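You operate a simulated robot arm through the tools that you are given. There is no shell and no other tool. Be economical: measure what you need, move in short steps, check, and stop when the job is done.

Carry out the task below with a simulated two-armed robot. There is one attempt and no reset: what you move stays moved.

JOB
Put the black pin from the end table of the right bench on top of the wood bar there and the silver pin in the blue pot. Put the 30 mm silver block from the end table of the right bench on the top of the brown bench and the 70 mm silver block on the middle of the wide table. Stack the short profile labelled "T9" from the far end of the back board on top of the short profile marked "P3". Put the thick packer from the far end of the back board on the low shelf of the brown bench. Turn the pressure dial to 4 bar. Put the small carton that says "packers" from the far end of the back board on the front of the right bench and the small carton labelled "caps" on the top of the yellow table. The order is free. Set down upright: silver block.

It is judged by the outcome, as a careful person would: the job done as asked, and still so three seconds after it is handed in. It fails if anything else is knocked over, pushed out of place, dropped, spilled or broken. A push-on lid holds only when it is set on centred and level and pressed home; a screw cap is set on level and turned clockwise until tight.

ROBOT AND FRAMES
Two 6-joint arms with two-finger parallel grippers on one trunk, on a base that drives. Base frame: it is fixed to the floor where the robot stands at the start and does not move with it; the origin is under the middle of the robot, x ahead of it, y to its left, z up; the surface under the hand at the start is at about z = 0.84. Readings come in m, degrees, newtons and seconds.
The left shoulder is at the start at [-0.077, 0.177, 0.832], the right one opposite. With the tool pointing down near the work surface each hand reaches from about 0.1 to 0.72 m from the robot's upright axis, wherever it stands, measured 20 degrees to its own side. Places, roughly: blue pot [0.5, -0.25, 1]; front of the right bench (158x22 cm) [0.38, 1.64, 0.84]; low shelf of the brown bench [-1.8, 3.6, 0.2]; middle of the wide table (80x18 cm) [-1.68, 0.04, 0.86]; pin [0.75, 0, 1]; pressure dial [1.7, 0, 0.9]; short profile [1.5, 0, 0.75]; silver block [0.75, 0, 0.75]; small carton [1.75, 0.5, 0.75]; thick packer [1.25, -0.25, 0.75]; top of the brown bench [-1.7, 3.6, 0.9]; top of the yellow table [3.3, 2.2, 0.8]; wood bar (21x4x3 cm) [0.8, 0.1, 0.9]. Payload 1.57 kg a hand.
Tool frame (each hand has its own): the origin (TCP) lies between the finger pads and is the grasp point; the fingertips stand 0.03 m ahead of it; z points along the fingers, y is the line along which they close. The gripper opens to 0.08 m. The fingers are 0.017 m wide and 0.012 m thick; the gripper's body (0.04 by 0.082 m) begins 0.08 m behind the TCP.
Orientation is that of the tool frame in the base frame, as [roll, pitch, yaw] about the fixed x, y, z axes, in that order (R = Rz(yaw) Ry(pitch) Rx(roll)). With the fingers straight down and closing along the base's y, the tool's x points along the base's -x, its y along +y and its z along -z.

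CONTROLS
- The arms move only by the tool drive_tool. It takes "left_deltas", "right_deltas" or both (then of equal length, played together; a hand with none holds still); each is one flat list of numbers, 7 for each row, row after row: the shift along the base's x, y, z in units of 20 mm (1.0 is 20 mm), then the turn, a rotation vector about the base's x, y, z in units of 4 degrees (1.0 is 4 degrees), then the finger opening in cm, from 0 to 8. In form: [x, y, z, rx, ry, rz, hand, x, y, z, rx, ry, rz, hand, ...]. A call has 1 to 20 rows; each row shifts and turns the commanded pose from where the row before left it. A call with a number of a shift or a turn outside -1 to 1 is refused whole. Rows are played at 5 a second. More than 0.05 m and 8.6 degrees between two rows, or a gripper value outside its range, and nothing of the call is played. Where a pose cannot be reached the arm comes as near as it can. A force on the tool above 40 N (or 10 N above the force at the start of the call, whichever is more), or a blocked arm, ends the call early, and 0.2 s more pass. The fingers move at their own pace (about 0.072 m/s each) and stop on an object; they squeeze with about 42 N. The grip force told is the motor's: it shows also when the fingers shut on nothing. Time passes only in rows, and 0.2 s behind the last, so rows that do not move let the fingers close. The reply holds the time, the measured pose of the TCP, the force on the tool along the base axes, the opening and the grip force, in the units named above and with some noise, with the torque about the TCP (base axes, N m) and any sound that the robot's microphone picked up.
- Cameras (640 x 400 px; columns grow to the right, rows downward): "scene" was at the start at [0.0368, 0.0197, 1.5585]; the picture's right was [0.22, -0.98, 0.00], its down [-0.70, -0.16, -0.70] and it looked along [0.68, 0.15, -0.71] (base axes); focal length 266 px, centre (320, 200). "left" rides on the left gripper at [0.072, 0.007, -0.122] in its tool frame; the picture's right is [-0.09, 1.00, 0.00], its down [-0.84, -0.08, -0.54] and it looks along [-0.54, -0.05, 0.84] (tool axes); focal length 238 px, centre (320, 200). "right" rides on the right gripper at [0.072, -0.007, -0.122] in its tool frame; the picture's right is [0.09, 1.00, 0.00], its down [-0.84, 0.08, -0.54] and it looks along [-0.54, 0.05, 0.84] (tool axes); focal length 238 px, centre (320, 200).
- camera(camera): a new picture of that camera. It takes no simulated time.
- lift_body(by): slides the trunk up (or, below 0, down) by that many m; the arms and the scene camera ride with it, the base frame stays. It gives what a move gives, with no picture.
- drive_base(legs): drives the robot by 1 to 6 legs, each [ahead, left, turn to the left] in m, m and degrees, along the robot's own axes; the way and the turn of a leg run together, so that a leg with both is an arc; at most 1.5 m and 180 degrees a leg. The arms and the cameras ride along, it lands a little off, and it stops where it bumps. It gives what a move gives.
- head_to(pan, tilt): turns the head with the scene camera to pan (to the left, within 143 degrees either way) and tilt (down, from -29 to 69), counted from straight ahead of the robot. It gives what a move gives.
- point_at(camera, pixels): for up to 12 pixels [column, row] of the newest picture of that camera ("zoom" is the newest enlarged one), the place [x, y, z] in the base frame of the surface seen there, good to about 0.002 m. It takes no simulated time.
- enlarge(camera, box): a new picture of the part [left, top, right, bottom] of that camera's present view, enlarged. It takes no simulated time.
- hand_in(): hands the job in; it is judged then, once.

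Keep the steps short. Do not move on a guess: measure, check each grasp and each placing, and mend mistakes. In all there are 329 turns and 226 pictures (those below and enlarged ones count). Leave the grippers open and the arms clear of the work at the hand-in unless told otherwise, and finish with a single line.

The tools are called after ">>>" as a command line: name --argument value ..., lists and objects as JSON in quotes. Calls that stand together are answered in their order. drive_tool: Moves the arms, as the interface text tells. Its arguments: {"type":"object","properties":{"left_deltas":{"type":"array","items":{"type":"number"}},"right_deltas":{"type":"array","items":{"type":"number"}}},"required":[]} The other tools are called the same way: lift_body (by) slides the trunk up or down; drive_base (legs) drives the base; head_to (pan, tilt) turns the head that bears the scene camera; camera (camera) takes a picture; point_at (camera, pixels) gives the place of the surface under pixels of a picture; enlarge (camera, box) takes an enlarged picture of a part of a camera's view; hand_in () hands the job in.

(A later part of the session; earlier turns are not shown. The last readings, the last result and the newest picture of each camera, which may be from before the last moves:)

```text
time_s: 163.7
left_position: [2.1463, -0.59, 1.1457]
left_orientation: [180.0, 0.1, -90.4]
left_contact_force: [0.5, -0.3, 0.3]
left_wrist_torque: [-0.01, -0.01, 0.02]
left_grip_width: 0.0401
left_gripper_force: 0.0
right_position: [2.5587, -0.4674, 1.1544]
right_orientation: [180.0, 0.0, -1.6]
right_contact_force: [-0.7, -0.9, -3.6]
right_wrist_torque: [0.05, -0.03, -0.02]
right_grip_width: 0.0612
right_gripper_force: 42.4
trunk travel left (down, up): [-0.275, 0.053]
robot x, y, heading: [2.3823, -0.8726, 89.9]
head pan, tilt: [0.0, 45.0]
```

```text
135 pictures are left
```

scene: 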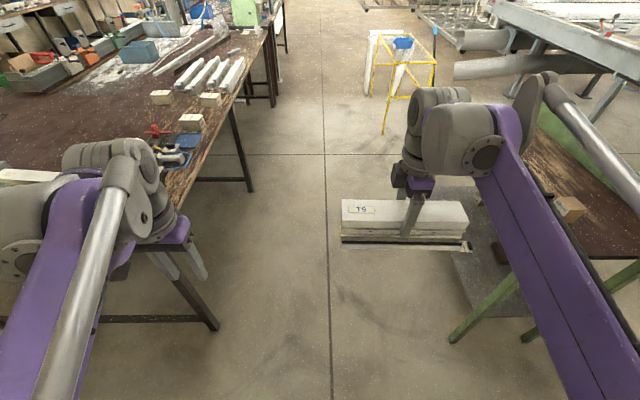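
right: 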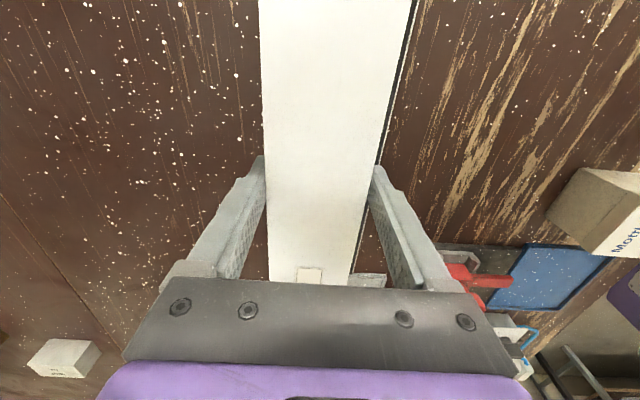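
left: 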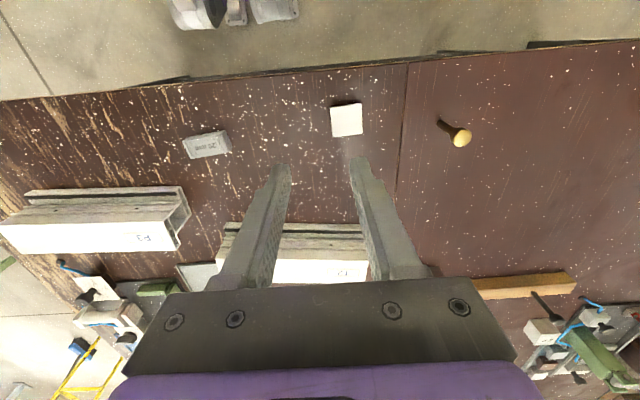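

>>> drive_base --legs '[[0, 0.97, 0], [0.3, 0, 0.3]]'

>>> head_to --pan -15 --tilt 50

>>> camera --camera "scene"

>>> camera --camera "left"

```text
time_s: 174.4
left_position: [1.1356, -0.2993, 1.1449]
left_orientation: [180.0, -0.1, -88.4]
left_contact_force: [0.0, 0.8, 0.3]
left_wrist_torque: [-0.05, 0.0, -0.03]
left_grip_width: 0.04
left_gripper_force: 0.0
right_position: [1.5415, -0.1625, 1.1539]
right_orientation: [180.0, 0.0, 0.2]
right_contact_force: [-0.3, 0.3, -3.1]
right_wrist_torque: [0.03, -0.01, -0.01]
right_grip_width: 0.0612
right_gripper_force: 42.3
trunk travel left (down, up): [-0.275, 0.053]
robot x, y, heading: [1.3811, -0.5775, 91.8]
head pan, tilt: [0.0, 45.0]
```

```text
time_s: 175.2
left_position: [1.1339, -0.3004, 1.1446]
left_orientation: [180.0, -0.1, -88.3]
left_contact_force: [0.3, -0.2, 0.3]
left_wrist_torque: [-0.06, -0.01, 0.01]
left_grip_width: 0.0401
left_gripper_force: 0.0
right_position: [1.5421, -0.1623, 1.1553]
right_orientation: [179.9, 0.0, 0.4]
right_contact_force: [0.3, -0.3, -3.8]
right_wrist_torque: [0.03, -0.02, 0.02]
right_grip_width: 0.061
right_gripper_force: 42.4
trunk travel left (down, up): [-0.275, 0.053]
robot x, y, heading: [1.3812, -0.5805, 91.6]
head pan, tilt: [-15.0, 50.0]
```

```text
134 pictures are left
```

scene: 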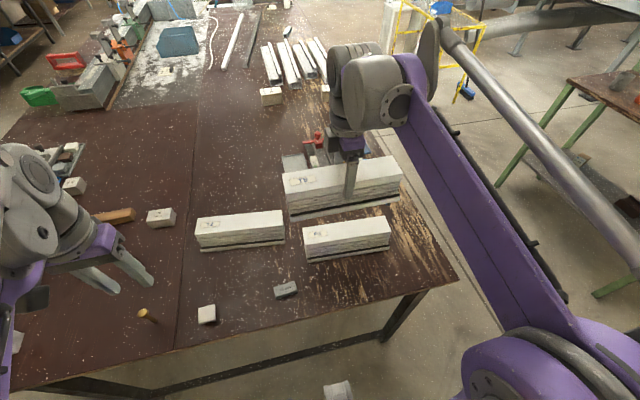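

```text
133 pictures are left
```

left: 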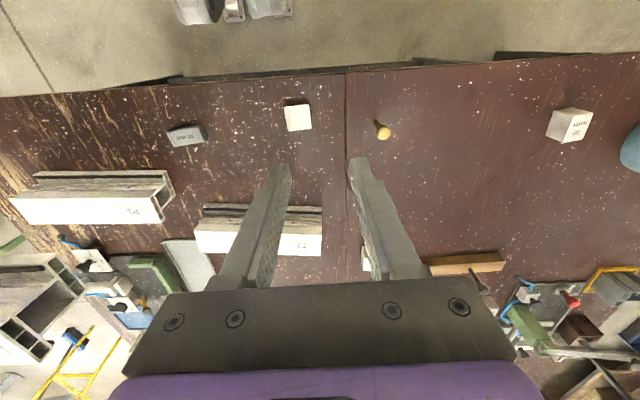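

>>> enlarge --camera "scene" --box '[280, 150, 420, 270]'

>>> point_at --camera "zoom" --pixels '[[110, 355], [130, 385], [500, 310], [506, 350], [300, 350], [300, 365], [50, 185], [545, 130], [300, 195], [300, 230], [300, 270]]'

>>> point_at --camera "left" --pixels '[[12, 200], [152, 193], [165, 220], [25, 222], [90, 197], [90, 220], [90, 190], [90, 175], [90, 172]]'

```text
3.33 times, centred on (350, 210) of scene
```

zoom: 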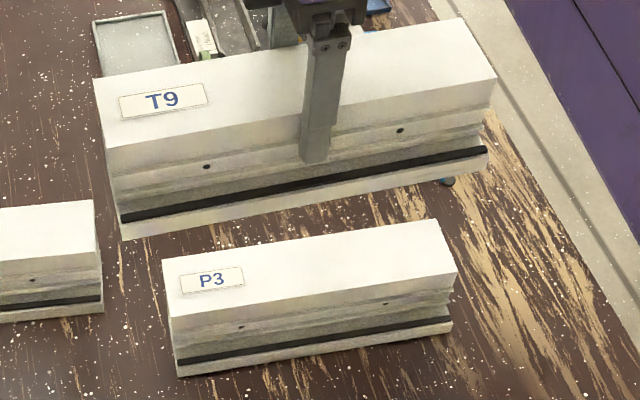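

```text
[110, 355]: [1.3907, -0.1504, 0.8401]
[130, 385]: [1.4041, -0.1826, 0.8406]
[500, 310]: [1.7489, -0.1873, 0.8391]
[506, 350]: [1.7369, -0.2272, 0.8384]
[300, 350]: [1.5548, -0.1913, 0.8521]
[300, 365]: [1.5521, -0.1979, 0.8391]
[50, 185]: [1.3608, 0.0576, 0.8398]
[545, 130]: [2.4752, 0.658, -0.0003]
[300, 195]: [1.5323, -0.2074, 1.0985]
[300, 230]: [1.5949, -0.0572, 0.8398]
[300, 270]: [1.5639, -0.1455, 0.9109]
```

```text
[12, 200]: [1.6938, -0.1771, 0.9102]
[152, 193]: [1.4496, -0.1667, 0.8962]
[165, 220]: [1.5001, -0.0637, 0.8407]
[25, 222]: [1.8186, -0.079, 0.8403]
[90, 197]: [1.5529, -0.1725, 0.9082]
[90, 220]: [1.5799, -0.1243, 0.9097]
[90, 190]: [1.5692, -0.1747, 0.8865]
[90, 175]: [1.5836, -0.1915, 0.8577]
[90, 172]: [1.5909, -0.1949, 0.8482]
```

>>> point_at --camera "zoom" --pixels '[[167, 262], [437, 223], [173, 312], [453, 270], [300, 242], [300, 293], [173, 340], [452, 295], [180, 372], [450, 330], [310, 297]]'

>>> point_at --camera "zoom" --pixels '[[100, 84], [460, 22], [109, 144], [495, 78], [112, 170], [490, 130], [123, 234], [485, 166], [250, 210]]'

```text
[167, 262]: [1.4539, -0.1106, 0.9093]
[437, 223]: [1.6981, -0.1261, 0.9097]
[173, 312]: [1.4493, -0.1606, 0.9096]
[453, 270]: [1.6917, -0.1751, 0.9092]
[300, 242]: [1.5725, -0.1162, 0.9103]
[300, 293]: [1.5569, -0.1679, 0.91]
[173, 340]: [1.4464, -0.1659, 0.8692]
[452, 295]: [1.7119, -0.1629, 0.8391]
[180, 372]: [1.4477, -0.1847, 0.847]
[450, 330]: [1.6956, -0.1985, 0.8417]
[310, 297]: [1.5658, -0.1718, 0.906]
```

```text
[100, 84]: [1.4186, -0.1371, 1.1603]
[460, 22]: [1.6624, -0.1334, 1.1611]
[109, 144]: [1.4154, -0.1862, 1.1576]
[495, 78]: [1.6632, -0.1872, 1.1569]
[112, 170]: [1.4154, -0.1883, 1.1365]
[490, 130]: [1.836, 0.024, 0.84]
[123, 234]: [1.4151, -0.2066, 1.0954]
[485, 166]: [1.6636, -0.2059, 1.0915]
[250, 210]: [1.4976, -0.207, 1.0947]
```

P3: top centre (1.573,−0.143), turned −3.5°. T9's foot side matches (−y); its base sits 18 mm toward −y, so I aim T9's top centre at y≈−0.125. Moving above and lowering to just above.

>>> drive_tool --right_deltas '[0.54, 0.6, 0, 0, 0, -0.32, 3, 0.54, 0.6, 0, 0, 0, -0.32, 3, 0.54, 0.6, 0, 0, 0, -0.31, 3, 0, 0, -1, 0, 0, 0, 3, 0, 0, -1, 0, 0, 0, 3, 0, 0, -1, 0, 0, 0, 3, 0, 0, -1, 0, 0, 0, 3, 0, 0, -1, 0, 0, 0, 3, 0, 0, -1, 0, 0, 0, 3, 0, 0, -1, 0, 0, 0, 3, 0, 0, -1, 0, 0, 0, 3]'

>>> enlarge --camera "scene" --box '[280, 150, 420, 270]'

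>>> camera --camera "right"

```text
time_s: 177.6
left_position: [1.1358, -0.2991, 1.1446]
left_orientation: [179.9, -0.1, -88.4]
left_contact_force: [0.2, 1.3, 0.7]
left_wrist_torque: [0.0, -0.02, -0.02]
left_grip_width: 0.0399
left_gripper_force: 0.0
right_position: [1.5733, -0.1267, 0.9943]
right_orientation: [-180.0, 0.0, -3.4]
right_contact_force: [-0.3, -0.2, -3.4]
right_wrist_torque: [0.0, 0.01, -0.01]
right_grip_width: 0.0613
right_gripper_force: 42.7
trunk travel left (down, up): [-0.275, 0.053]
robot x, y, heading: [1.3816, -0.574, 91.5]
head pan, tilt: [-15.0, 50.0]
```

```text
3.33 times, centred on (350, 210) of scene
```

zoom: 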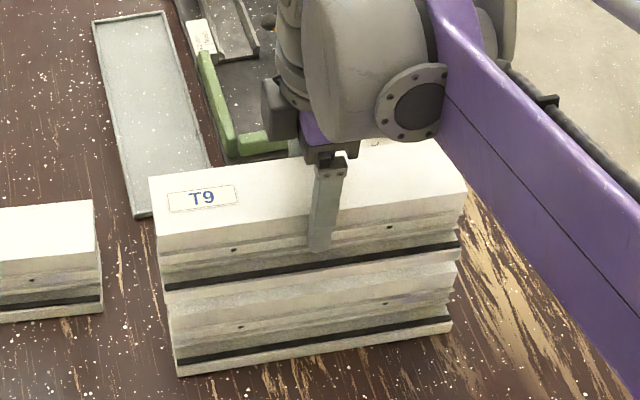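

```text
130 pictures are left
```

right: 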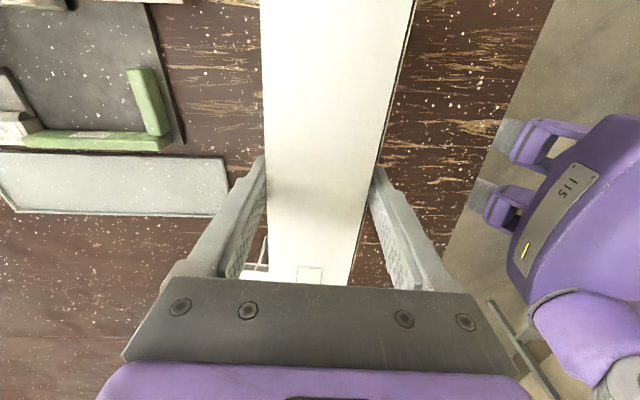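

>>> point_at --camera "zoom" --pixels '[[158, 250], [155, 180], [250, 280], [400, 256], [250, 310], [400, 290], [300, 285], [300, 305], [180, 365], [440, 165], [463, 190]]'

```text
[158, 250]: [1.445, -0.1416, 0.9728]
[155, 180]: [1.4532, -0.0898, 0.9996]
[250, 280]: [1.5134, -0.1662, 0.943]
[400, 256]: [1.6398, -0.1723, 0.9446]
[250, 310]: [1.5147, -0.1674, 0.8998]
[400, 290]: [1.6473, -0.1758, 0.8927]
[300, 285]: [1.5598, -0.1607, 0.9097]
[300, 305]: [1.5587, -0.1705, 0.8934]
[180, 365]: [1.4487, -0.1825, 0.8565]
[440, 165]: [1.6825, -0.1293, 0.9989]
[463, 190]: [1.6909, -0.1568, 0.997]
```

Faces are flush (−0.166 vs −0.167). Lower ~19 mm gently until contact.

>>> drive_tool --right_deltas '[0, 0, -0.4, 0, 0, 0, 3, 0, 0, -0.3, 0, 0, 0, 3, 0, 0, -0.1, 0, 0, 0, 3, 0, 0, -0.08, 0, 0, 0, 3, 0, 0, -0.06, 0, 0, 0, 3, 0, 0, 0, 0, 0, 0, 3]'

```text
time_s: 179.0
left_position: [1.1342, -0.3007, 1.1442]
left_orientation: [180.0, 0.0, -88.4]
left_contact_force: [0.1, -0.2, -0.2]
left_wrist_torque: [-0.01, 0.0, -0.01]
left_grip_width: 0.0398
left_gripper_force: 0.1
right_position: [1.5733, -0.127, 0.9753]
right_orientation: [-180.0, 0.1, -3.4]
right_contact_force: [-0.8, 4.9, 17.0]
right_wrist_torque: [-0.6, 0.43, 0.06]
right_grip_width: 0.0611
right_gripper_force: 42.1
trunk travel left (down, up): [-0.275, 0.053]
robot x, y, heading: [1.383, -0.5763, 91.8]
head pan, tilt: [-15.0, 50.0]
```

Contact at 0.9753 (17 N). Ease up 1 mm, open, and look.

>>> drive_tool --right_deltas '[0, 0, 0.05, 0, 0, 0, 3, 0, 0, 0, 0, 0, 0, 6.6, 0, 0, 0, 0, 0, 0, 7.5, 0, 0, 0, 0, 0, 0, 8, 0, 0, 0, 0, 0, 0, 8, 0, 0, 0.5, 0, 0, 0, 8, 0, 0, 1, 0, 0, 0, 8, 0, 0, 1, 0, 0, 0, 8, 0, 0, 1, 0, 0, 0, 8, 0, 0, 1, 0, 0, 0, 8, 0, 0, 1, 0, 0, 0, 8, 0, 0, 1, 0, 0, 0, 8]'

>>> enlarge --camera "scene" --box '[270, 150, 420, 270]'

>>> point_at --camera "zoom" --pixels '[[190, 210], [190, 230], [300, 290], [300, 320], [430, 190], [300, 240]]'

```text
time_s: 181.6
left_position: [1.1342, -0.3001, 1.1456]
left_orientation: [-180.0, 0.0, -88.4]
left_contact_force: [-1.2, -0.7, 0.2]
left_wrist_torque: [0.03, -0.01, 0.03]
left_grip_width: 0.0398
left_gripper_force: 0.1
right_position: [1.5738, -0.1277, 1.1075]
right_orientation: [179.9, 0.0, -3.5]
right_contact_force: [0.3, -0.3, -0.2]
right_wrist_torque: [0.0, 0.0, 0.02]
right_grip_width: 0.0799
right_gripper_force: 0.1
trunk travel left (down, up): [-0.275, 0.053]
robot x, y, heading: [1.3825, -0.5753, 91.3]
head pan, tilt: [-15.0, 50.0]
```

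```text
3.33 times, centred on (345, 210) of scene
```

zoom: 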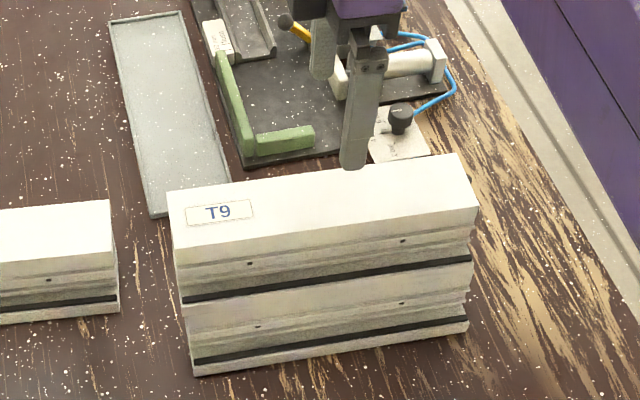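

```text
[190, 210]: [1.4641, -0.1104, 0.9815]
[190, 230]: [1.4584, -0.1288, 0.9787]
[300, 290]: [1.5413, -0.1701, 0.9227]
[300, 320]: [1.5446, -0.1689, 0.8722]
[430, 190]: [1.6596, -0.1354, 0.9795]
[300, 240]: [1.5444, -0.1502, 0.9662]
```

T9 is stacked on P3 squarely. Rotate the right hand back to robot alignment and raise it, then drive round to the far side.

>>> drive_tool --right_deltas '[0, -0.3, 0.3, 0, 0, -1, 6, 0, -0.3, 0.3, 0, 0, -1, 6, 0, -0.3, 0.3, 0, 0, -1, 6, 0, -0.3, 0.3, 0, 0, -1, 6, 0, -0.3, 0.3, 0, 0, -1, 6, 0, -0.3, 0.3, 0, 0, -1, 6, 0, -0.3, 0.3, 0, 0, -1, 6, 0, -0.3, 0.3, 0, 0, -1, 6, 0, 0, 0, 0, 0, -1, 6, 0, 0, 0, 0, 0, -1, 6, 0, 0, 0, 0, 0, -1, 6, 0, 0, 0, 0, 0, -1, 6, 0, 0, 0, 0, 0, -1, 6, 0, 0, 0, 0, 0, -1, 6, 0, 0, 0, 0, 0, -1, 6, 0, 0, 0, 0, 0, -1, 6, 0, 0, 0, 0, 0, -1, 6, 0, 0, 0, 0, 0, -1, 6, 0, 0, 0, 0, 0, -1, 6, 0, 0, 0, 0, 0, -1, 6]'

>>> drive_base --legs '[[-0.3, 0, -1.6], [0, -1.0, 0], [1.35, 0, 0], [0, 0, 90]]'

>>> head_to --pan 0 --tilt 45

>>> camera --camera "scene"

```text
time_s: 185.8
left_position: [1.1343, -0.2983, 1.145]
left_orientation: [180.0, 0.0, -88.3]
left_contact_force: [-0.4, -0.2, -0.4]
left_wrist_torque: [0.02, -0.01, 0.0]
left_grip_width: 0.0402
left_gripper_force: 0.1
right_position: [1.5732, -0.1755, 1.1542]
right_orientation: [179.9, 0.0, -83.5]
right_contact_force: [1.0, -0.5, 0.3]
right_wrist_torque: [-0.02, 0.0, -0.03]
right_grip_width: 0.0599
right_gripper_force: 0.2
trunk travel left (down, up): [-0.275, 0.053]
robot x, y, heading: [1.3838, -0.5772, 91.6]
head pan, tilt: [-15.0, 50.0]
```

```text
time_s: 206.7
left_position: [2.0907, 0.2357, 1.1451]
left_orientation: [-180.0, -0.1, 1.2]
left_contact_force: [-0.2, 0.8, -0.2]
left_wrist_torque: [0.03, -0.01, -0.05]
left_grip_width: 0.0401
left_gripper_force: 0.0
right_position: [1.971, 0.6755, 1.155]
right_orientation: [179.9, 0.0, 6.1]
right_contact_force: [-0.5, 0.8, -0.6]
right_wrist_torque: [0.02, 0.01, 0.02]
right_grip_width: 0.0602
right_gripper_force: 0.1
trunk travel left (down, up): [-0.275, 0.053]
robot x, y, heading: [2.3681, 0.4827, -179.0]
head pan, tilt: [-15.0, 50.0]
```

```text
time_s: 207.5
left_position: [2.0907, 0.236, 1.1447]
left_orientation: [-180.0, 0.0, 1.3]
left_contact_force: [0.6, 0.3, 0.1]
left_wrist_torque: [0.01, -0.01, 0.02]
left_grip_width: 0.0399
left_gripper_force: 0.2
right_position: [1.9704, 0.6746, 1.1547]
right_orientation: [-180.0, 0.1, 6.1]
right_contact_force: [-0.1, -1.4, 0.9]
right_wrist_torque: [0.0, -0.01, -0.01]
right_grip_width: 0.0602
right_gripper_force: 0.1
trunk travel left (down, up): [-0.275, 0.053]
robot x, y, heading: [2.3692, 0.4788, -178.6]
head pan, tilt: [0.0, 45.0]
```

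```text
128 pictures are left
```

scene: 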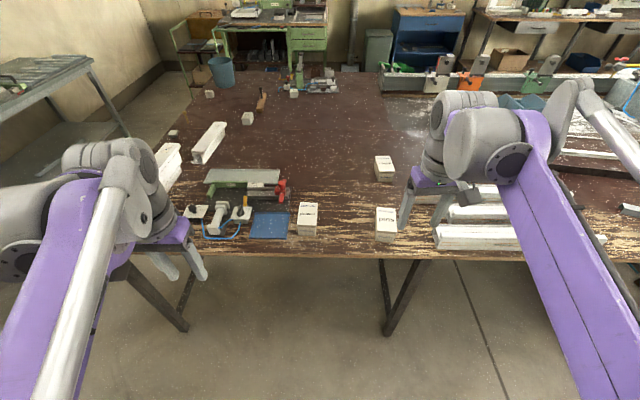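

>>> drive_base --legs '[[0.29, 0, -1.4]]'

>>> camera --camera "scene"

>>> enlarge --camera "scene" --box '[260, 180, 440, 330]'

```text
time_s: 209.4
left_position: [1.7993, 0.2426, 1.1454]
left_orientation: [-180.0, 0.0, -0.4]
left_contact_force: [0.2, -0.5, -0.1]
left_wrist_torque: [-0.01, -0.01, 0.01]
left_grip_width: 0.0396
left_gripper_force: 0.0
right_position: [1.6912, 0.6851, 1.1541]
right_orientation: [-179.9, 0.0, 4.4]
right_contact_force: [0.1, 0.2, 0.7]
right_wrist_torque: [0.01, -0.03, 0.0]
right_grip_width: 0.0597
right_gripper_force: 0.0
trunk travel left (down, up): [-0.275, 0.053]
robot x, y, heading: [2.0844, 0.4785, 179.3]
head pan, tilt: [0.0, 45.0]
```

```text
127 pictures are left
```

scene: 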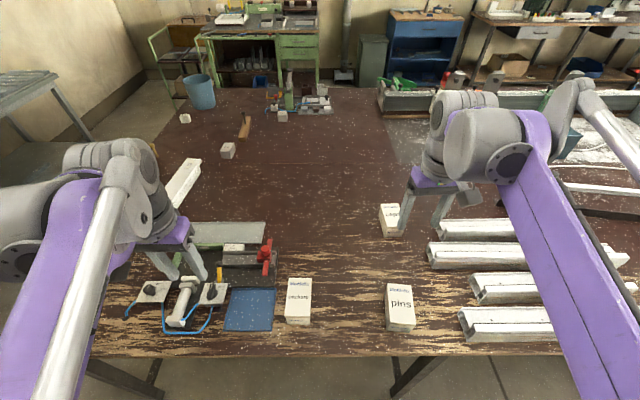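

```text
2.67 times, centred on (350, 255) of scene
```

zoom: 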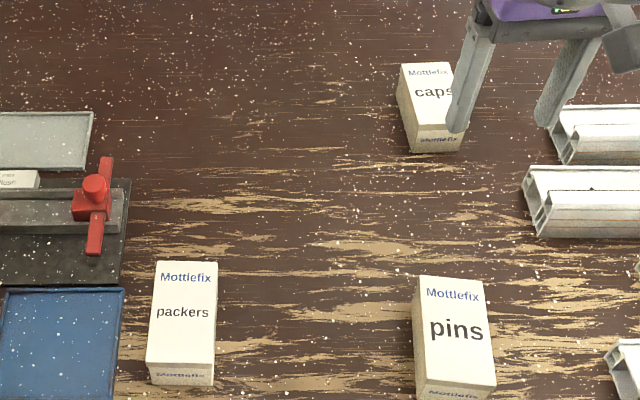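

>>> point_at --camera "zoom" --pixels '[[160, 265], [215, 266], [150, 360], [213, 362], [402, 67], [450, 67], [410, 122], [445, 128], [415, 135], [182, 310], [180, 378]]'

```text
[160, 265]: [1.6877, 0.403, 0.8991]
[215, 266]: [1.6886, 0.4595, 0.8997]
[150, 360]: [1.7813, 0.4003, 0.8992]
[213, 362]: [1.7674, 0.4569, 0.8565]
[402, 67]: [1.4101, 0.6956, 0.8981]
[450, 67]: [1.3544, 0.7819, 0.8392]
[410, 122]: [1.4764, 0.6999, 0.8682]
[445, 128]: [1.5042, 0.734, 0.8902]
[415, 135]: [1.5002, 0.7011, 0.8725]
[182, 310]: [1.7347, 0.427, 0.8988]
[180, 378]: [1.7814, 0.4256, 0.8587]
```

Packers carton: x 1.685–1.78, y 0.401–0.460. Caps carton: x 1.408–1.503, y 0.697–0.757, turned ~3.5°. Left hand goes over packers, right over caps.

>>> drive_tool --left_deltas '[-0.275, 0.783, -0.606, 0, 0, 0, 8, -0.275, 0.783, -0.606, 0, 0, 0, 8, -0.275, 0.783, -0.606, 0, 0, 0, 8, -0.275, 0.783, -0.606, 0, 0, 0, 8, -0.275, 0.783, -0.606, 0, 0, 0, 8, -0.275, 0.783, -0.606, 0, 0, 0, 8, -0.275, 0.783, -0.606, 0, 0, 0, 8, -0.275, 0.783, -0.606, 0, 0, 0, 8, -0.275, 0.783, -0.606, 0, 0, 0, 8, -0.275, 0.783, -0.606, 0, 0, 0, 8, -0.275, 0.783, -0.606, 0, 0, 0, 8, -0.275, 0.783, -0.606, 0, 0, 0, 8]' --right_deltas '[-0.98, 0.177, -0.642, 0, 0, 0, 8, -0.98, 0.177, -0.642, 0, 0, 0, 8, -0.98, 0.177, -0.642, 0, 0, 0, 8, -0.98, 0.177, -0.642, 0, 0, 0, 8, -0.98, 0.177, -0.642, 0, 0, 0, 8, -0.98, 0.177, -0.642, 0, 0, 0, 8, -0.98, 0.177, -0.642, 0, 0, 0, 8, -0.98, 0.177, -0.642, 0, 0, 0, 8, -0.98, 0.177, -0.642, 0, 0, 0, 8, -0.98, 0.177, -0.642, 0, 0, 0, 8, -0.98, 0.177, -0.642, 0, 0, 0, 8, -0.98, 0.177, -0.642, 0, 0, 0, 8]'

>>> camera --camera "left"

>>> camera --camera "right"

```text
time_s: 212.1
left_position: [1.7321, 0.4332, 0.999]
left_orientation: [-180.0, 0.0, -0.5]
left_contact_force: [-0.6, -0.6, 0.1]
left_wrist_torque: [-0.02, 0.0, 0.02]
left_grip_width: 0.08
left_gripper_force: 0.0
right_position: [1.4538, 0.7287, 1.001]
right_orientation: [-180.0, -0.2, 4.6]
right_contact_force: [-0.3, 0.2, 0.4]
right_wrist_torque: [0.0, 0.01, 0.01]
right_grip_width: 0.0799
right_gripper_force: 0.1
trunk travel left (down, up): [-0.275, 0.053]
robot x, y, heading: [2.0826, 0.4781, 179.7]
head pan, tilt: [0.0, 45.0]
```

```text
125 pictures are left
```

left: 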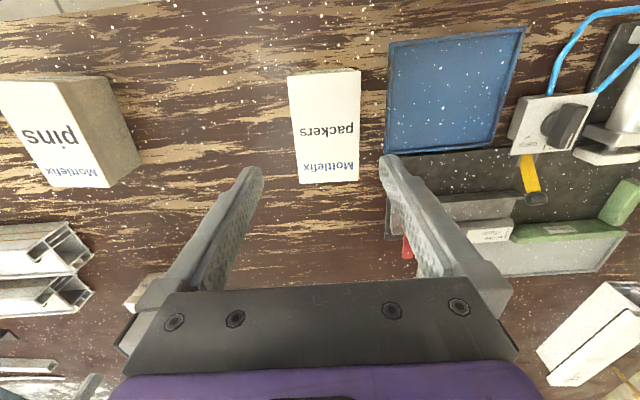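

```text
124 pictures are left
```

right: 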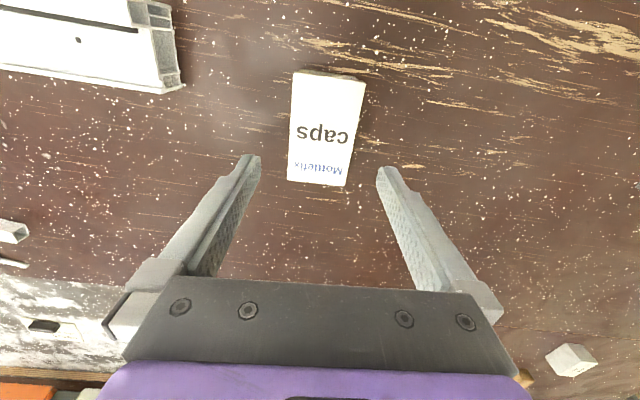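

>>> point_at --camera "left" --pixels '[[390, 100], [386, 130], [394, 80], [300, 75], [358, 75], [292, 80], [360, 180], [300, 182], [375, 120]]'

>>> point_at --camera "right" --pixels '[[296, 78], [363, 87], [290, 178], [345, 184], [320, 130]]'

```text
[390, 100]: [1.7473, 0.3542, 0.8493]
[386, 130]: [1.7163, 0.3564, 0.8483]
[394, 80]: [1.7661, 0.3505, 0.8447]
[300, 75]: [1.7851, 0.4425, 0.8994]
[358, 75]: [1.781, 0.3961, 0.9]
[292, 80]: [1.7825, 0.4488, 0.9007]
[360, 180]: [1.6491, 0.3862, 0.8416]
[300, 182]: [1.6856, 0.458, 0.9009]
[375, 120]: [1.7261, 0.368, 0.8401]
```

```text
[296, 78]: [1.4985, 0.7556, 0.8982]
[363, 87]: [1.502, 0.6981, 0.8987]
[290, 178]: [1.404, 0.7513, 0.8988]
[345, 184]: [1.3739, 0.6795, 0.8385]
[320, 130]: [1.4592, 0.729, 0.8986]
```

>>> drive_tool --left_deltas '[0, -0.25, -1, 0, 0, -0.6, 8, 0, 0, -1, 0, 0, 0, 8, 0, 0, -1, 0, 0, 0, 8, 0, 0, -1, 0, 0, 0, 8, 0, 0, -1, 0, 0, 0, 8, 0, 0, -1, 0, 0, 0, 8, 0, 0, 0, 0, 0, 0, 4, 0, 0, 0, 0, 0, 0, 4, 0, 0, 0, 0, 0, 0, 4, 0, 0, 0, 0, 0, 0, 4]' --right_deltas '[0, -0.2, -1, 0, 0, 0, 8, 0, 0, -1, 0, 0, 0, 8, 0, 0, -1, 0, 0, 0, 8, 0, 0, -1, 0, 0, 0, 8, 0, 0, -1, 0, 0, 0, 8, 0, 0, -1, 0, 0, 0, 8, 0, 0, 0, 0, 0, 0, 4, 0, 0, 0, 0, 0, 0, 4, 0, 0, 0, 0, 0, 0, 4, 0, 0, 0, 0, 0, 0, 4]'

>>> camera --camera "left"

>>> camera --camera "right"

```text
time_s: 214.2
left_position: [1.7326, 0.4276, 0.8801]
left_orientation: [-179.8, -0.1, -2.8]
left_contact_force: [0.3, 0.7, 0.3]
left_wrist_torque: [0.0, 0.02, 0.01]
left_grip_width: 0.0622
left_gripper_force: 42.1
right_position: [1.4556, 0.7217, 0.8796]
right_orientation: [-180.0, 0.0, 4.5]
right_contact_force: [-0.1, 0.0, -0.2]
right_wrist_torque: [0.0, -0.01, -0.03]
right_grip_width: 0.0623
right_gripper_force: 42.0
trunk travel left (down, up): [-0.275, 0.053]
robot x, y, heading: [2.0846, 0.4772, 179.5]
head pan, tilt: [0.0, 45.0]
```

```text
123 pictures are left
```

left: 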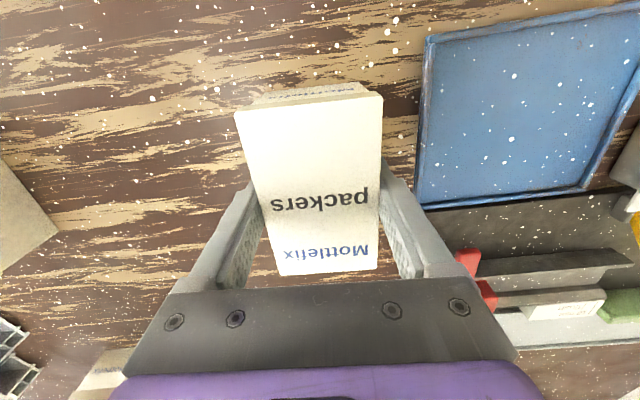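

```text
122 pictures are left
```

right: 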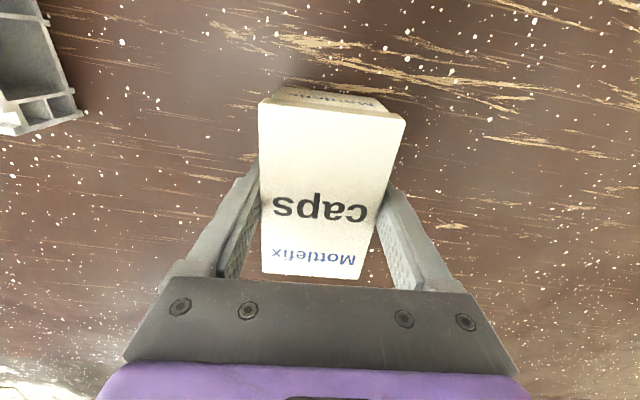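

Both cartons held. Lift both to ~1.12, back off, and turn to face +y to view the yellow table.

>>> drive_tool --left_deltas '[0, 0, 1, 0, 0, 0, 4, 0, 0, 1, 0, 0, 0, 4, 0, 0, 1, 0, 0, 0, 4, 0, 0, 1, 0, 0, 0, 4, 0, -0.5, 1, 0, 0, 0, 4, 0, -0.5, 1, 0, 0, 0, 4, 0, -0.5, 1, 0, 0, 0, 4, 0, -0.5, 1, 0, 0, 0, 4, 0, -0.5, 1, 0, 0, 0, 4, 0, -0.5, 1, 0, 0, 0, 4, 0, -0.5, 1, 0, 0, 0, 4, 0, -0.5, 1, 0, 0, 0, 4, 0, -0.5, 0, 0, 0, 0, 4, 0, -0.5, 0, 0, 0, 0, 4]' --right_deltas '[0, 0, 1, 0, 0, 0, 4, 0, 0, 1, 0, 0, 0, 4, 0, 0, 1, 0, 0, 0, 4, 0.3, 0, 1, 0, 0, 0, 4, 0.5, 0, 1, 0, 0, 0, 4, 1, 0, 1, 0, 0, 0, 4, 1, 0, 1, 0, 0, 0, 4, 1, 0, 1, 0, 0, 0, 4, 1, 0, 1, 0, 0, 0, 4, 1, 0, 1, 0, 0, 0, 4, 1, 0, 1, 0, 0, 0, 4, 1, 0, 1, 0, 0, 0, 4, 1, 0, 0, 0, 0, 0, 4, 1, 0, 0, 0, 0, 0, 4]'

>>> drive_base --legs '[[-0.38, 0, 0.5], [0, 0, -90]]'

>>> head_to --pan -15 --tilt 25

>>> camera --camera "scene"

```text
time_s: 217.2
left_position: [1.7332, 0.3251, 1.1208]
left_orientation: [180.0, -0.1, -2.8]
left_contact_force: [-0.1, -0.3, -0.9]
left_wrist_torque: [0.0, -0.03, -0.05]
left_grip_width: 0.062
left_gripper_force: 41.3
right_position: [1.653, 0.7244, 1.1225]
right_orientation: [180.0, 0.0, 4.4]
right_contact_force: [-0.1, 0.3, -1.1]
right_wrist_torque: [-0.01, 0.0, 0.02]
right_grip_width: 0.0623
right_gripper_force: 42.1
trunk travel left (down, up): [-0.275, 0.053]
robot x, y, heading: [2.0863, 0.4751, 179.4]
head pan, tilt: [0.0, 45.0]
```

```text
time_s: 223.4
left_position: [2.3022, 0.8282, 1.1196]
left_orientation: [-179.9, -0.1, -92.6]
left_contact_force: [-0.1, 0.8, -0.8]
left_wrist_torque: [-0.02, 0.02, 0.03]
left_grip_width: 0.0619
left_gripper_force: 41.5
right_position: [2.7001, 0.9088, 1.1227]
right_orientation: [180.0, 0.0, -85.4]
right_contact_force: [-0.3, 0.9, -0.3]
right_wrist_torque: [-0.02, 0.0, -0.01]
right_grip_width: 0.0621
right_gripper_force: 42.5
trunk travel left (down, up): [-0.275, 0.053]
robot x, y, heading: [2.4572, 0.4729, 89.7]
head pan, tilt: [0.0, 45.0]
```

```text
time_s: 224.3
left_position: [2.3024, 0.8292, 1.1186]
left_orientation: [180.0, -0.1, -92.7]
left_contact_force: [-0.8, 0.0, -1.2]
left_wrist_torque: [0.0, 0.02, 0.03]
left_grip_width: 0.062
left_gripper_force: 42.2
right_position: [2.6984, 0.9086, 1.123]
right_orientation: [180.0, 0.0, -85.4]
right_contact_force: [-0.2, -0.1, -1.7]
right_wrist_torque: [-0.05, 0.0, 0.0]
right_grip_width: 0.062
right_gripper_force: 42.1
trunk travel left (down, up): [-0.275, 0.053]
robot x, y, heading: [2.4557, 0.4758, 89.6]
head pan, tilt: [-15.0, 25.0]
```

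```text
121 pictures are left
```

scene: 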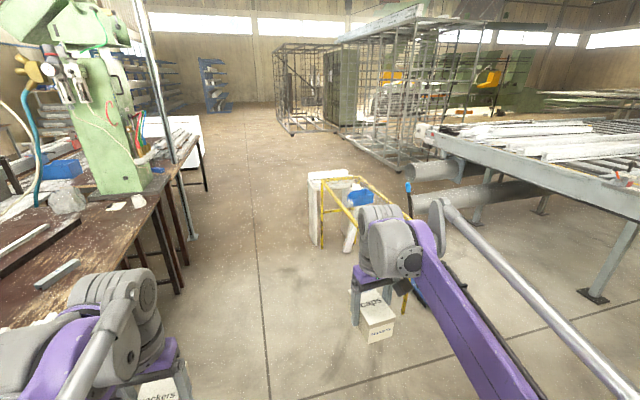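

>>> drive_base --legs '[[0.72, 0, 0.4], [0, -0.45, 0]]'

>>> head_to --pan 0 --tilt 40

>>> camera --camera "scene"

```text
time_s: 232.4
left_position: [2.7753, 1.5451, 1.1194]
left_orientation: [180.0, -0.1, -93.6]
left_contact_force: [-0.2, -0.1, -1.8]
left_wrist_torque: [-0.01, 0.05, -0.04]
left_grip_width: 0.0619
left_gripper_force: 41.8
right_position: [3.1756, 1.6201, 1.1225]
right_orientation: [-179.8, 0.0, -86.3]
right_contact_force: [-0.6, -0.4, -0.6]
right_wrist_torque: [0.02, 0.01, 0.01]
right_grip_width: 0.0619
right_gripper_force: 41.6
trunk travel left (down, up): [-0.275, 0.053]
robot x, y, heading: [2.9318, 1.1908, 88.9]
head pan, tilt: [-15.0, 25.0]
```

```text
time_s: 233.2
left_position: [2.776, 1.545, 1.12]
left_orientation: [179.9, -0.1, -93.5]
left_contact_force: [-0.2, 0.2, -0.8]
left_wrist_torque: [-0.01, -0.03, 0.02]
left_grip_width: 0.0618
left_gripper_force: 42.6
right_position: [3.1753, 1.6194, 1.1225]
right_orientation: [179.9, 0.1, -86.1]
right_contact_force: [-0.2, 0.6, -0.4]
right_wrist_torque: [0.03, 0.01, 0.01]
right_grip_width: 0.0621
right_gripper_force: 41.9
trunk travel left (down, up): [-0.275, 0.053]
robot x, y, heading: [2.9226, 1.1905, 88.9]
head pan, tilt: [0.0, 40.0]
```

```text
120 pictures are left
```

scene: 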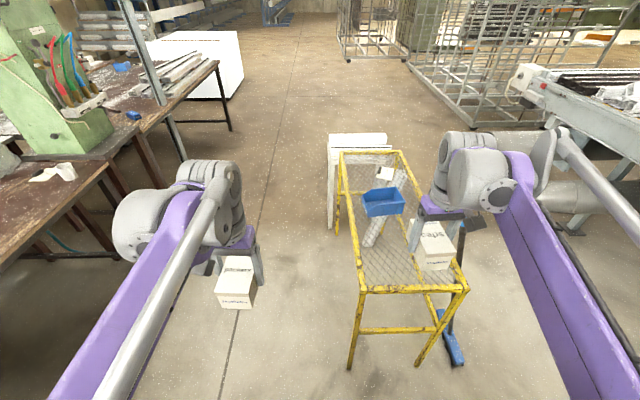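

>>> point_at --camera "scene" --pixels '[[358, 288], [465, 288], [345, 155], [400, 153], [390, 260], [380, 280], [410, 275], [383, 190], [355, 360], [418, 355], [400, 245], [440, 285]]'

>>> enlarge --camera "scene" --box '[320, 140, 500, 310]'

```text
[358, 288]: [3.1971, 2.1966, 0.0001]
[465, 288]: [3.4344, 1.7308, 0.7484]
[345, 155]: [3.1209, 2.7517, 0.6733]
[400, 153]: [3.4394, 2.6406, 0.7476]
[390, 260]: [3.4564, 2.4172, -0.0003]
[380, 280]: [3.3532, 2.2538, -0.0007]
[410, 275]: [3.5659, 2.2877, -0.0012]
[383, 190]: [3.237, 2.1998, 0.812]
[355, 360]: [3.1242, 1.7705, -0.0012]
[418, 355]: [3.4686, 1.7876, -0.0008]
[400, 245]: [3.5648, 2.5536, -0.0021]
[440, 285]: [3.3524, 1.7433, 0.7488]
```

```text
2.35 times, centred on (410, 225) of scene
```

zoom: 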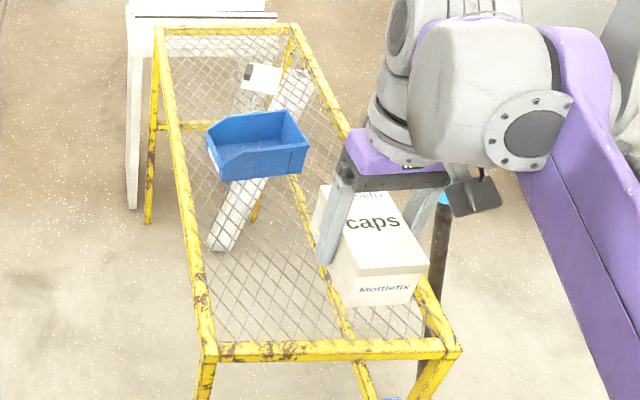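

>>> point_at --camera "zoom" --pixels '[[212, 350], [440, 347], [185, 180], [192, 250], [330, 347], [430, 295], [260, 290], [283, 305], [240, 320], [255, 180], [320, 300]]'

>>> drive_base --legs '[[0.15, -0.12, 1.0]]'

>>> head_to --pan -5 --tilt 50

>>> camera --camera "scene"

>>> camera --camera "right"

```text
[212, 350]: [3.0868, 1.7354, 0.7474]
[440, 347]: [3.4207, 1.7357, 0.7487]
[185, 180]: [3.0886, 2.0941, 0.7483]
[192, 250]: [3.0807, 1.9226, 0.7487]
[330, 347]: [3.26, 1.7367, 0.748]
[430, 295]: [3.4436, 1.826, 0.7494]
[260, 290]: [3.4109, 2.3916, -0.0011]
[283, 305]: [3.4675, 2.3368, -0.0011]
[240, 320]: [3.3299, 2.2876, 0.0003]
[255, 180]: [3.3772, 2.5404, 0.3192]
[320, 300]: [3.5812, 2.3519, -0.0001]
```

```text
time_s: 234.9
left_position: [2.8934, 1.6889, 1.1203]
left_orientation: [-179.9, -0.1, -92.9]
left_contact_force: [0.4, -0.2, -1.5]
left_wrist_torque: [0.03, 0.03, -0.03]
left_grip_width: 0.0621
left_gripper_force: 42.1
right_position: [3.2925, 1.7679, 1.1223]
right_orientation: [-179.9, 0.0, -85.4]
right_contact_force: [-0.9, 0.8, -1.0]
right_wrist_torque: [-0.02, 0.01, -0.03]
right_grip_width: 0.0623
right_gripper_force: 42.3
trunk travel left (down, up): [-0.275, 0.053]
robot x, y, heading: [3.0473, 1.333, 89.4]
head pan, tilt: [0.0, 40.0]
```

```text
time_s: 235.6
left_position: [2.8945, 1.6906, 1.1198]
left_orientation: [180.0, -0.1, -92.8]
left_contact_force: [-0.1, 0.3, -1.9]
left_wrist_torque: [-0.03, 0.01, 0.01]
left_grip_width: 0.062
left_gripper_force: 41.7
right_position: [3.2907, 1.7677, 1.1214]
right_orientation: [-180.0, 0.0, -85.6]
right_contact_force: [-0.5, -0.2, -1.4]
right_wrist_torque: [-0.04, 0.02, -0.03]
right_grip_width: 0.062
right_gripper_force: 42.0
trunk travel left (down, up): [-0.275, 0.053]
robot x, y, heading: [3.0463, 1.337, 89.4]
head pan, tilt: [-5.0, 50.0]
```

```text
118 pictures are left
```

scene: 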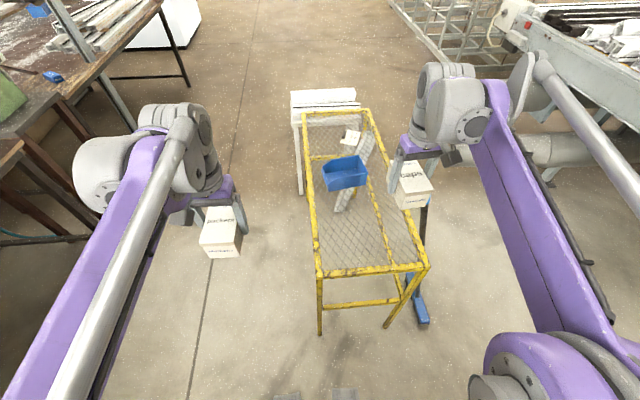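

```text
117 pictures are left
```

right: 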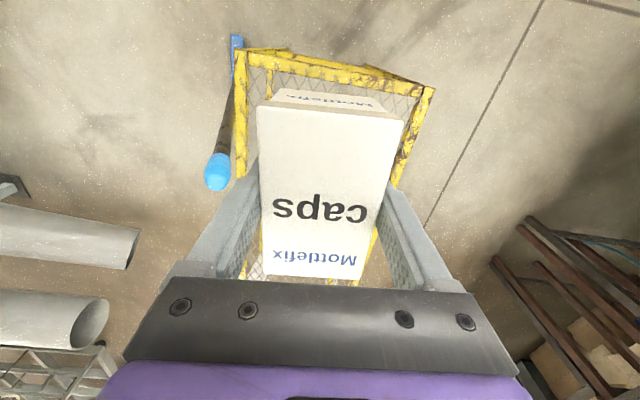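

>>> point_at --camera "right" --pixels '[[217, 172], [228, 130], [236, 50]]'

>>> point_at --camera "scene" --pixels '[[427, 203], [424, 230], [345, 180], [325, 170], [366, 165], [340, 190]]'

```text
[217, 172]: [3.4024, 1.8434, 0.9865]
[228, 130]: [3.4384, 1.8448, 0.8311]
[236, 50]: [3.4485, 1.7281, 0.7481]
```

```text
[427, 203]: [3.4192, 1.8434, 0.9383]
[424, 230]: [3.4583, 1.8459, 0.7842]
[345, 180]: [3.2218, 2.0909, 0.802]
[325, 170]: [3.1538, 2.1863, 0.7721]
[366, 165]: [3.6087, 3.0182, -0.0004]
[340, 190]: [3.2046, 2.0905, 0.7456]
```

A stick leans at (3.42,1.845) – keep away: target (3.20,1.92). Move over, then down to z≈0.82.

>>> drive_tool --right_deltas '[-0.5625, 0.95, 0, 0, 0, 0, 4, -0.5625, 0.95, 0, 0, 0, 0, 4, -0.5625, 0.95, 0, 0, 0, 0, 4, -0.5625, 0.95, 0, 0, 0, 0, 4, -0.5625, 0.95, 0, 0, 0, 0, 4, -0.5625, 0.95, 0, 0, 0, 0, 4, -0.5625, 0.95, 0, 0, 0, 0, 4, -0.5625, 0.95, 0, 0, 0, 0, 4, 0, 0, -1, 0, 0, 0, 4, 0, 0, -1, 0, 0, 0, 4, 0, 0, -1, 0, 0, 0, 4, 0, 0, -1, 0, 0, 0, 4, 0, 0, -1, 0, 0, 0, 4, 0, 0, -1, 0, 0, 0, 4, 0, 0, -1, 0, 0, 0, 4, 0, 0, -1, 0, 0, 0, 4, 0, 0, -1, 0, 0, 0, 4, 0, 0, -1, 0, 0, 0, 4]'

>>> drive_tool --right_deltas '[0, 0, -1, 0, 0, 0, 4, 0, 0, -1, 0, 0, 0, 4, 0, 0, -1, 0, 0, 0, 4, 0, 0, -1, 0, 0, 0, 4, 0, 0, -1, 0, 0, 0, 4]'

>>> camera --camera "right"

>>> enlarge --camera "scene" --box '[270, 90, 470, 290]'

```text
time_s: 239.4
left_position: [2.8934, 1.6892, 1.1192]
left_orientation: [179.9, -0.1, -92.9]
left_contact_force: [-0.1, -0.8, -0.8]
left_wrist_torque: [-0.02, 0.01, 0.03]
left_grip_width: 0.0616
left_gripper_force: 42.1
right_position: [3.2023, 1.9229, 0.919]
right_orientation: [-180.0, 0.0, -85.5]
right_contact_force: [-0.4, 0.4, 0.1]
right_wrist_torque: [-0.02, -0.05, 0.0]
right_grip_width: 0.062
right_gripper_force: 42.1
trunk travel left (down, up): [-0.275, 0.053]
robot x, y, heading: [3.0461, 1.3405, 89.5]
head pan, tilt: [-5.0, 50.0]
```

```text
time_s: 240.6
left_position: [2.8937, 1.6905, 1.1201]
left_orientation: [180.0, -0.1, -92.9]
left_contact_force: [-0.9, -0.9, -0.9]
left_wrist_torque: [0.0, -0.02, -0.01]
left_grip_width: 0.0618
left_gripper_force: 41.3
right_position: [3.2003, 1.9203, 0.8233]
right_orientation: [-179.9, 0.1, -85.5]
right_contact_force: [0.4, 0.8, -1.1]
right_wrist_torque: [-0.05, -0.02, 0.0]
right_grip_width: 0.0623
right_gripper_force: 42.1
trunk travel left (down, up): [-0.275, 0.053]
robot x, y, heading: [3.0468, 1.3446, 89.4]
head pan, tilt: [-5.0, 50.0]
```

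```text
116 pictures are left
```

right: 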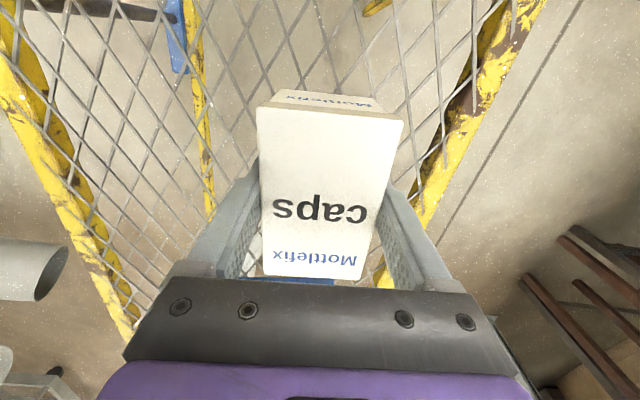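

```text
2.00 times, centred on (370, 190) of scene
```

zoom: 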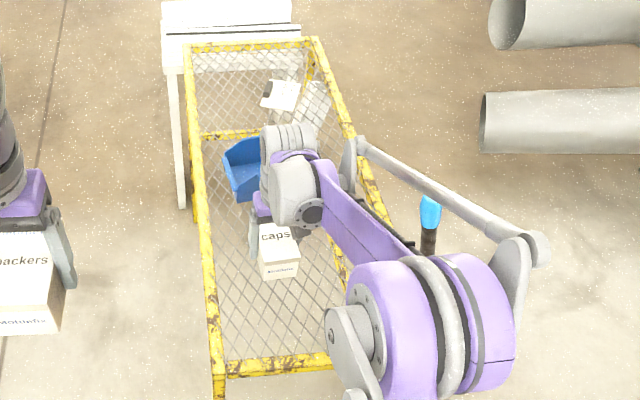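

>>> point_at --camera "zoom" --pixels '[[400, 270], [440, 262], [510, 320], [540, 245], [430, 215], [428, 240], [390, 230], [470, 220]]'

```text
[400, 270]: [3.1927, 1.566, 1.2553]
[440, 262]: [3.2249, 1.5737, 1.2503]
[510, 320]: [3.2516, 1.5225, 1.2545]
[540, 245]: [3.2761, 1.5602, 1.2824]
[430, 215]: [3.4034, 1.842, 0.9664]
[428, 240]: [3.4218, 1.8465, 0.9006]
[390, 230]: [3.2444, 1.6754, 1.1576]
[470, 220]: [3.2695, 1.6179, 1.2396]
```

Elbow is well away from the stick (0.13 m+). Lower gently to contact.

>>> drive_tool --right_deltas '[0, 0, -0.6, 0, 0, 0, 4, 0, 0, -0.4, 0, 0, 0, 4, 0, 0, -0.3, 0, 0, 0, 4, 0, 0, -0.15, 0, 0, 0, 4, 0, 0, -0.1, 0, 0, 0, 4, 0, 0, -0.1, 0, 0, 0, 4, 0, 0, -0.1, 0, 0, 0, 4, 0, 0, -0.1, 0, 0, 0, 4]'

```text
time_s: 242.4
left_position: [2.893, 1.6883, 1.1212]
left_orientation: [-180.0, 0.1, -92.9]
left_contact_force: [-0.6, -0.5, -2.1]
left_wrist_torque: [-0.01, -0.02, -0.02]
left_grip_width: 0.0617
left_gripper_force: 42.1
right_position: [3.201, 1.9203, 0.7885]
right_orientation: [-179.8, 0.3, -85.6]
right_contact_force: [2.7, 8.6, 39.6]
right_wrist_torque: [-0.32, 0.02, -0.03]
right_grip_width: 0.0622
right_gripper_force: 42.0
trunk travel left (down, up): [-0.275, 0.053]
robot x, y, heading: [3.0469, 1.3366, 89.3]
head pan, tilt: [-5.0, 50.0]
```

Contact at 0.7885. Ease the press, open, rise.

>>> drive_tool --right_deltas '[0, 0, 0.12, 0, 0, 0, 4, 0, 0, 0.08, 0, 0, 0, 4, 0, 0, 0, 0, 0, 0, 6.6, 0, 0, 0, 0, 0, 0, 8, 0, 0, 0, 0, 0, 0, 8, 0, 0, 0, 0, 0, 0, 8, 0, 0, 0.5, 0, 0, 0, 8, 0, 0, 1, 0, 0, 0, 8, 0, 0, 1, 0, 0, 0, 8, 0, 0, 1, 0, 0, 0, 8, 0, 0, 1, 0, 0, 0, 8, 0, 0, 1, 0, 0, 0, 8]'

>>> camera --camera "right"

>>> point_at --camera "right" --pixels '[[320, 110], [320, 150], [290, 110], [350, 110]]'

```text
time_s: 245.0
left_position: [2.8934, 1.6885, 1.1195]
left_orientation: [180.0, -0.2, -92.9]
left_contact_force: [-0.3, 0.6, -1.6]
left_wrist_torque: [-0.02, 0.03, 0.03]
left_grip_width: 0.0617
left_gripper_force: 42.4
right_position: [3.2027, 1.9222, 0.9]
right_orientation: [-180.0, -0.1, -85.5]
right_contact_force: [0.2, 0.2, 0.5]
right_wrist_torque: [0.03, 0.0, 0.06]
right_grip_width: 0.0802
right_gripper_force: 0.1
trunk travel left (down, up): [-0.275, 0.053]
robot x, y, heading: [3.0449, 1.3357, 89.6]
head pan, tilt: [-5.0, 50.0]
```

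```text
114 pictures are left
```

right: 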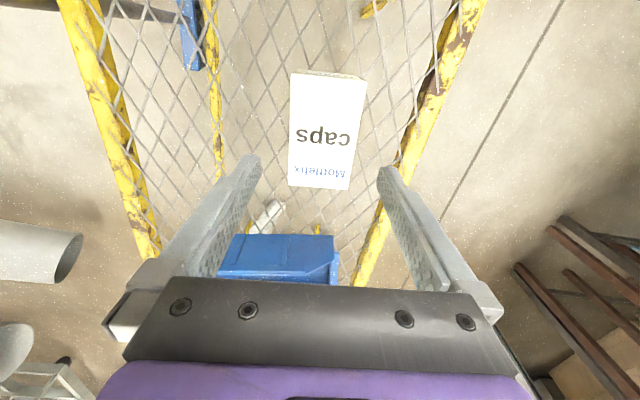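

```text
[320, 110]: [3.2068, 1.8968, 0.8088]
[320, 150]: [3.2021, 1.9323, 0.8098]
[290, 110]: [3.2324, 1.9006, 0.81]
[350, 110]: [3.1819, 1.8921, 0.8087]
```

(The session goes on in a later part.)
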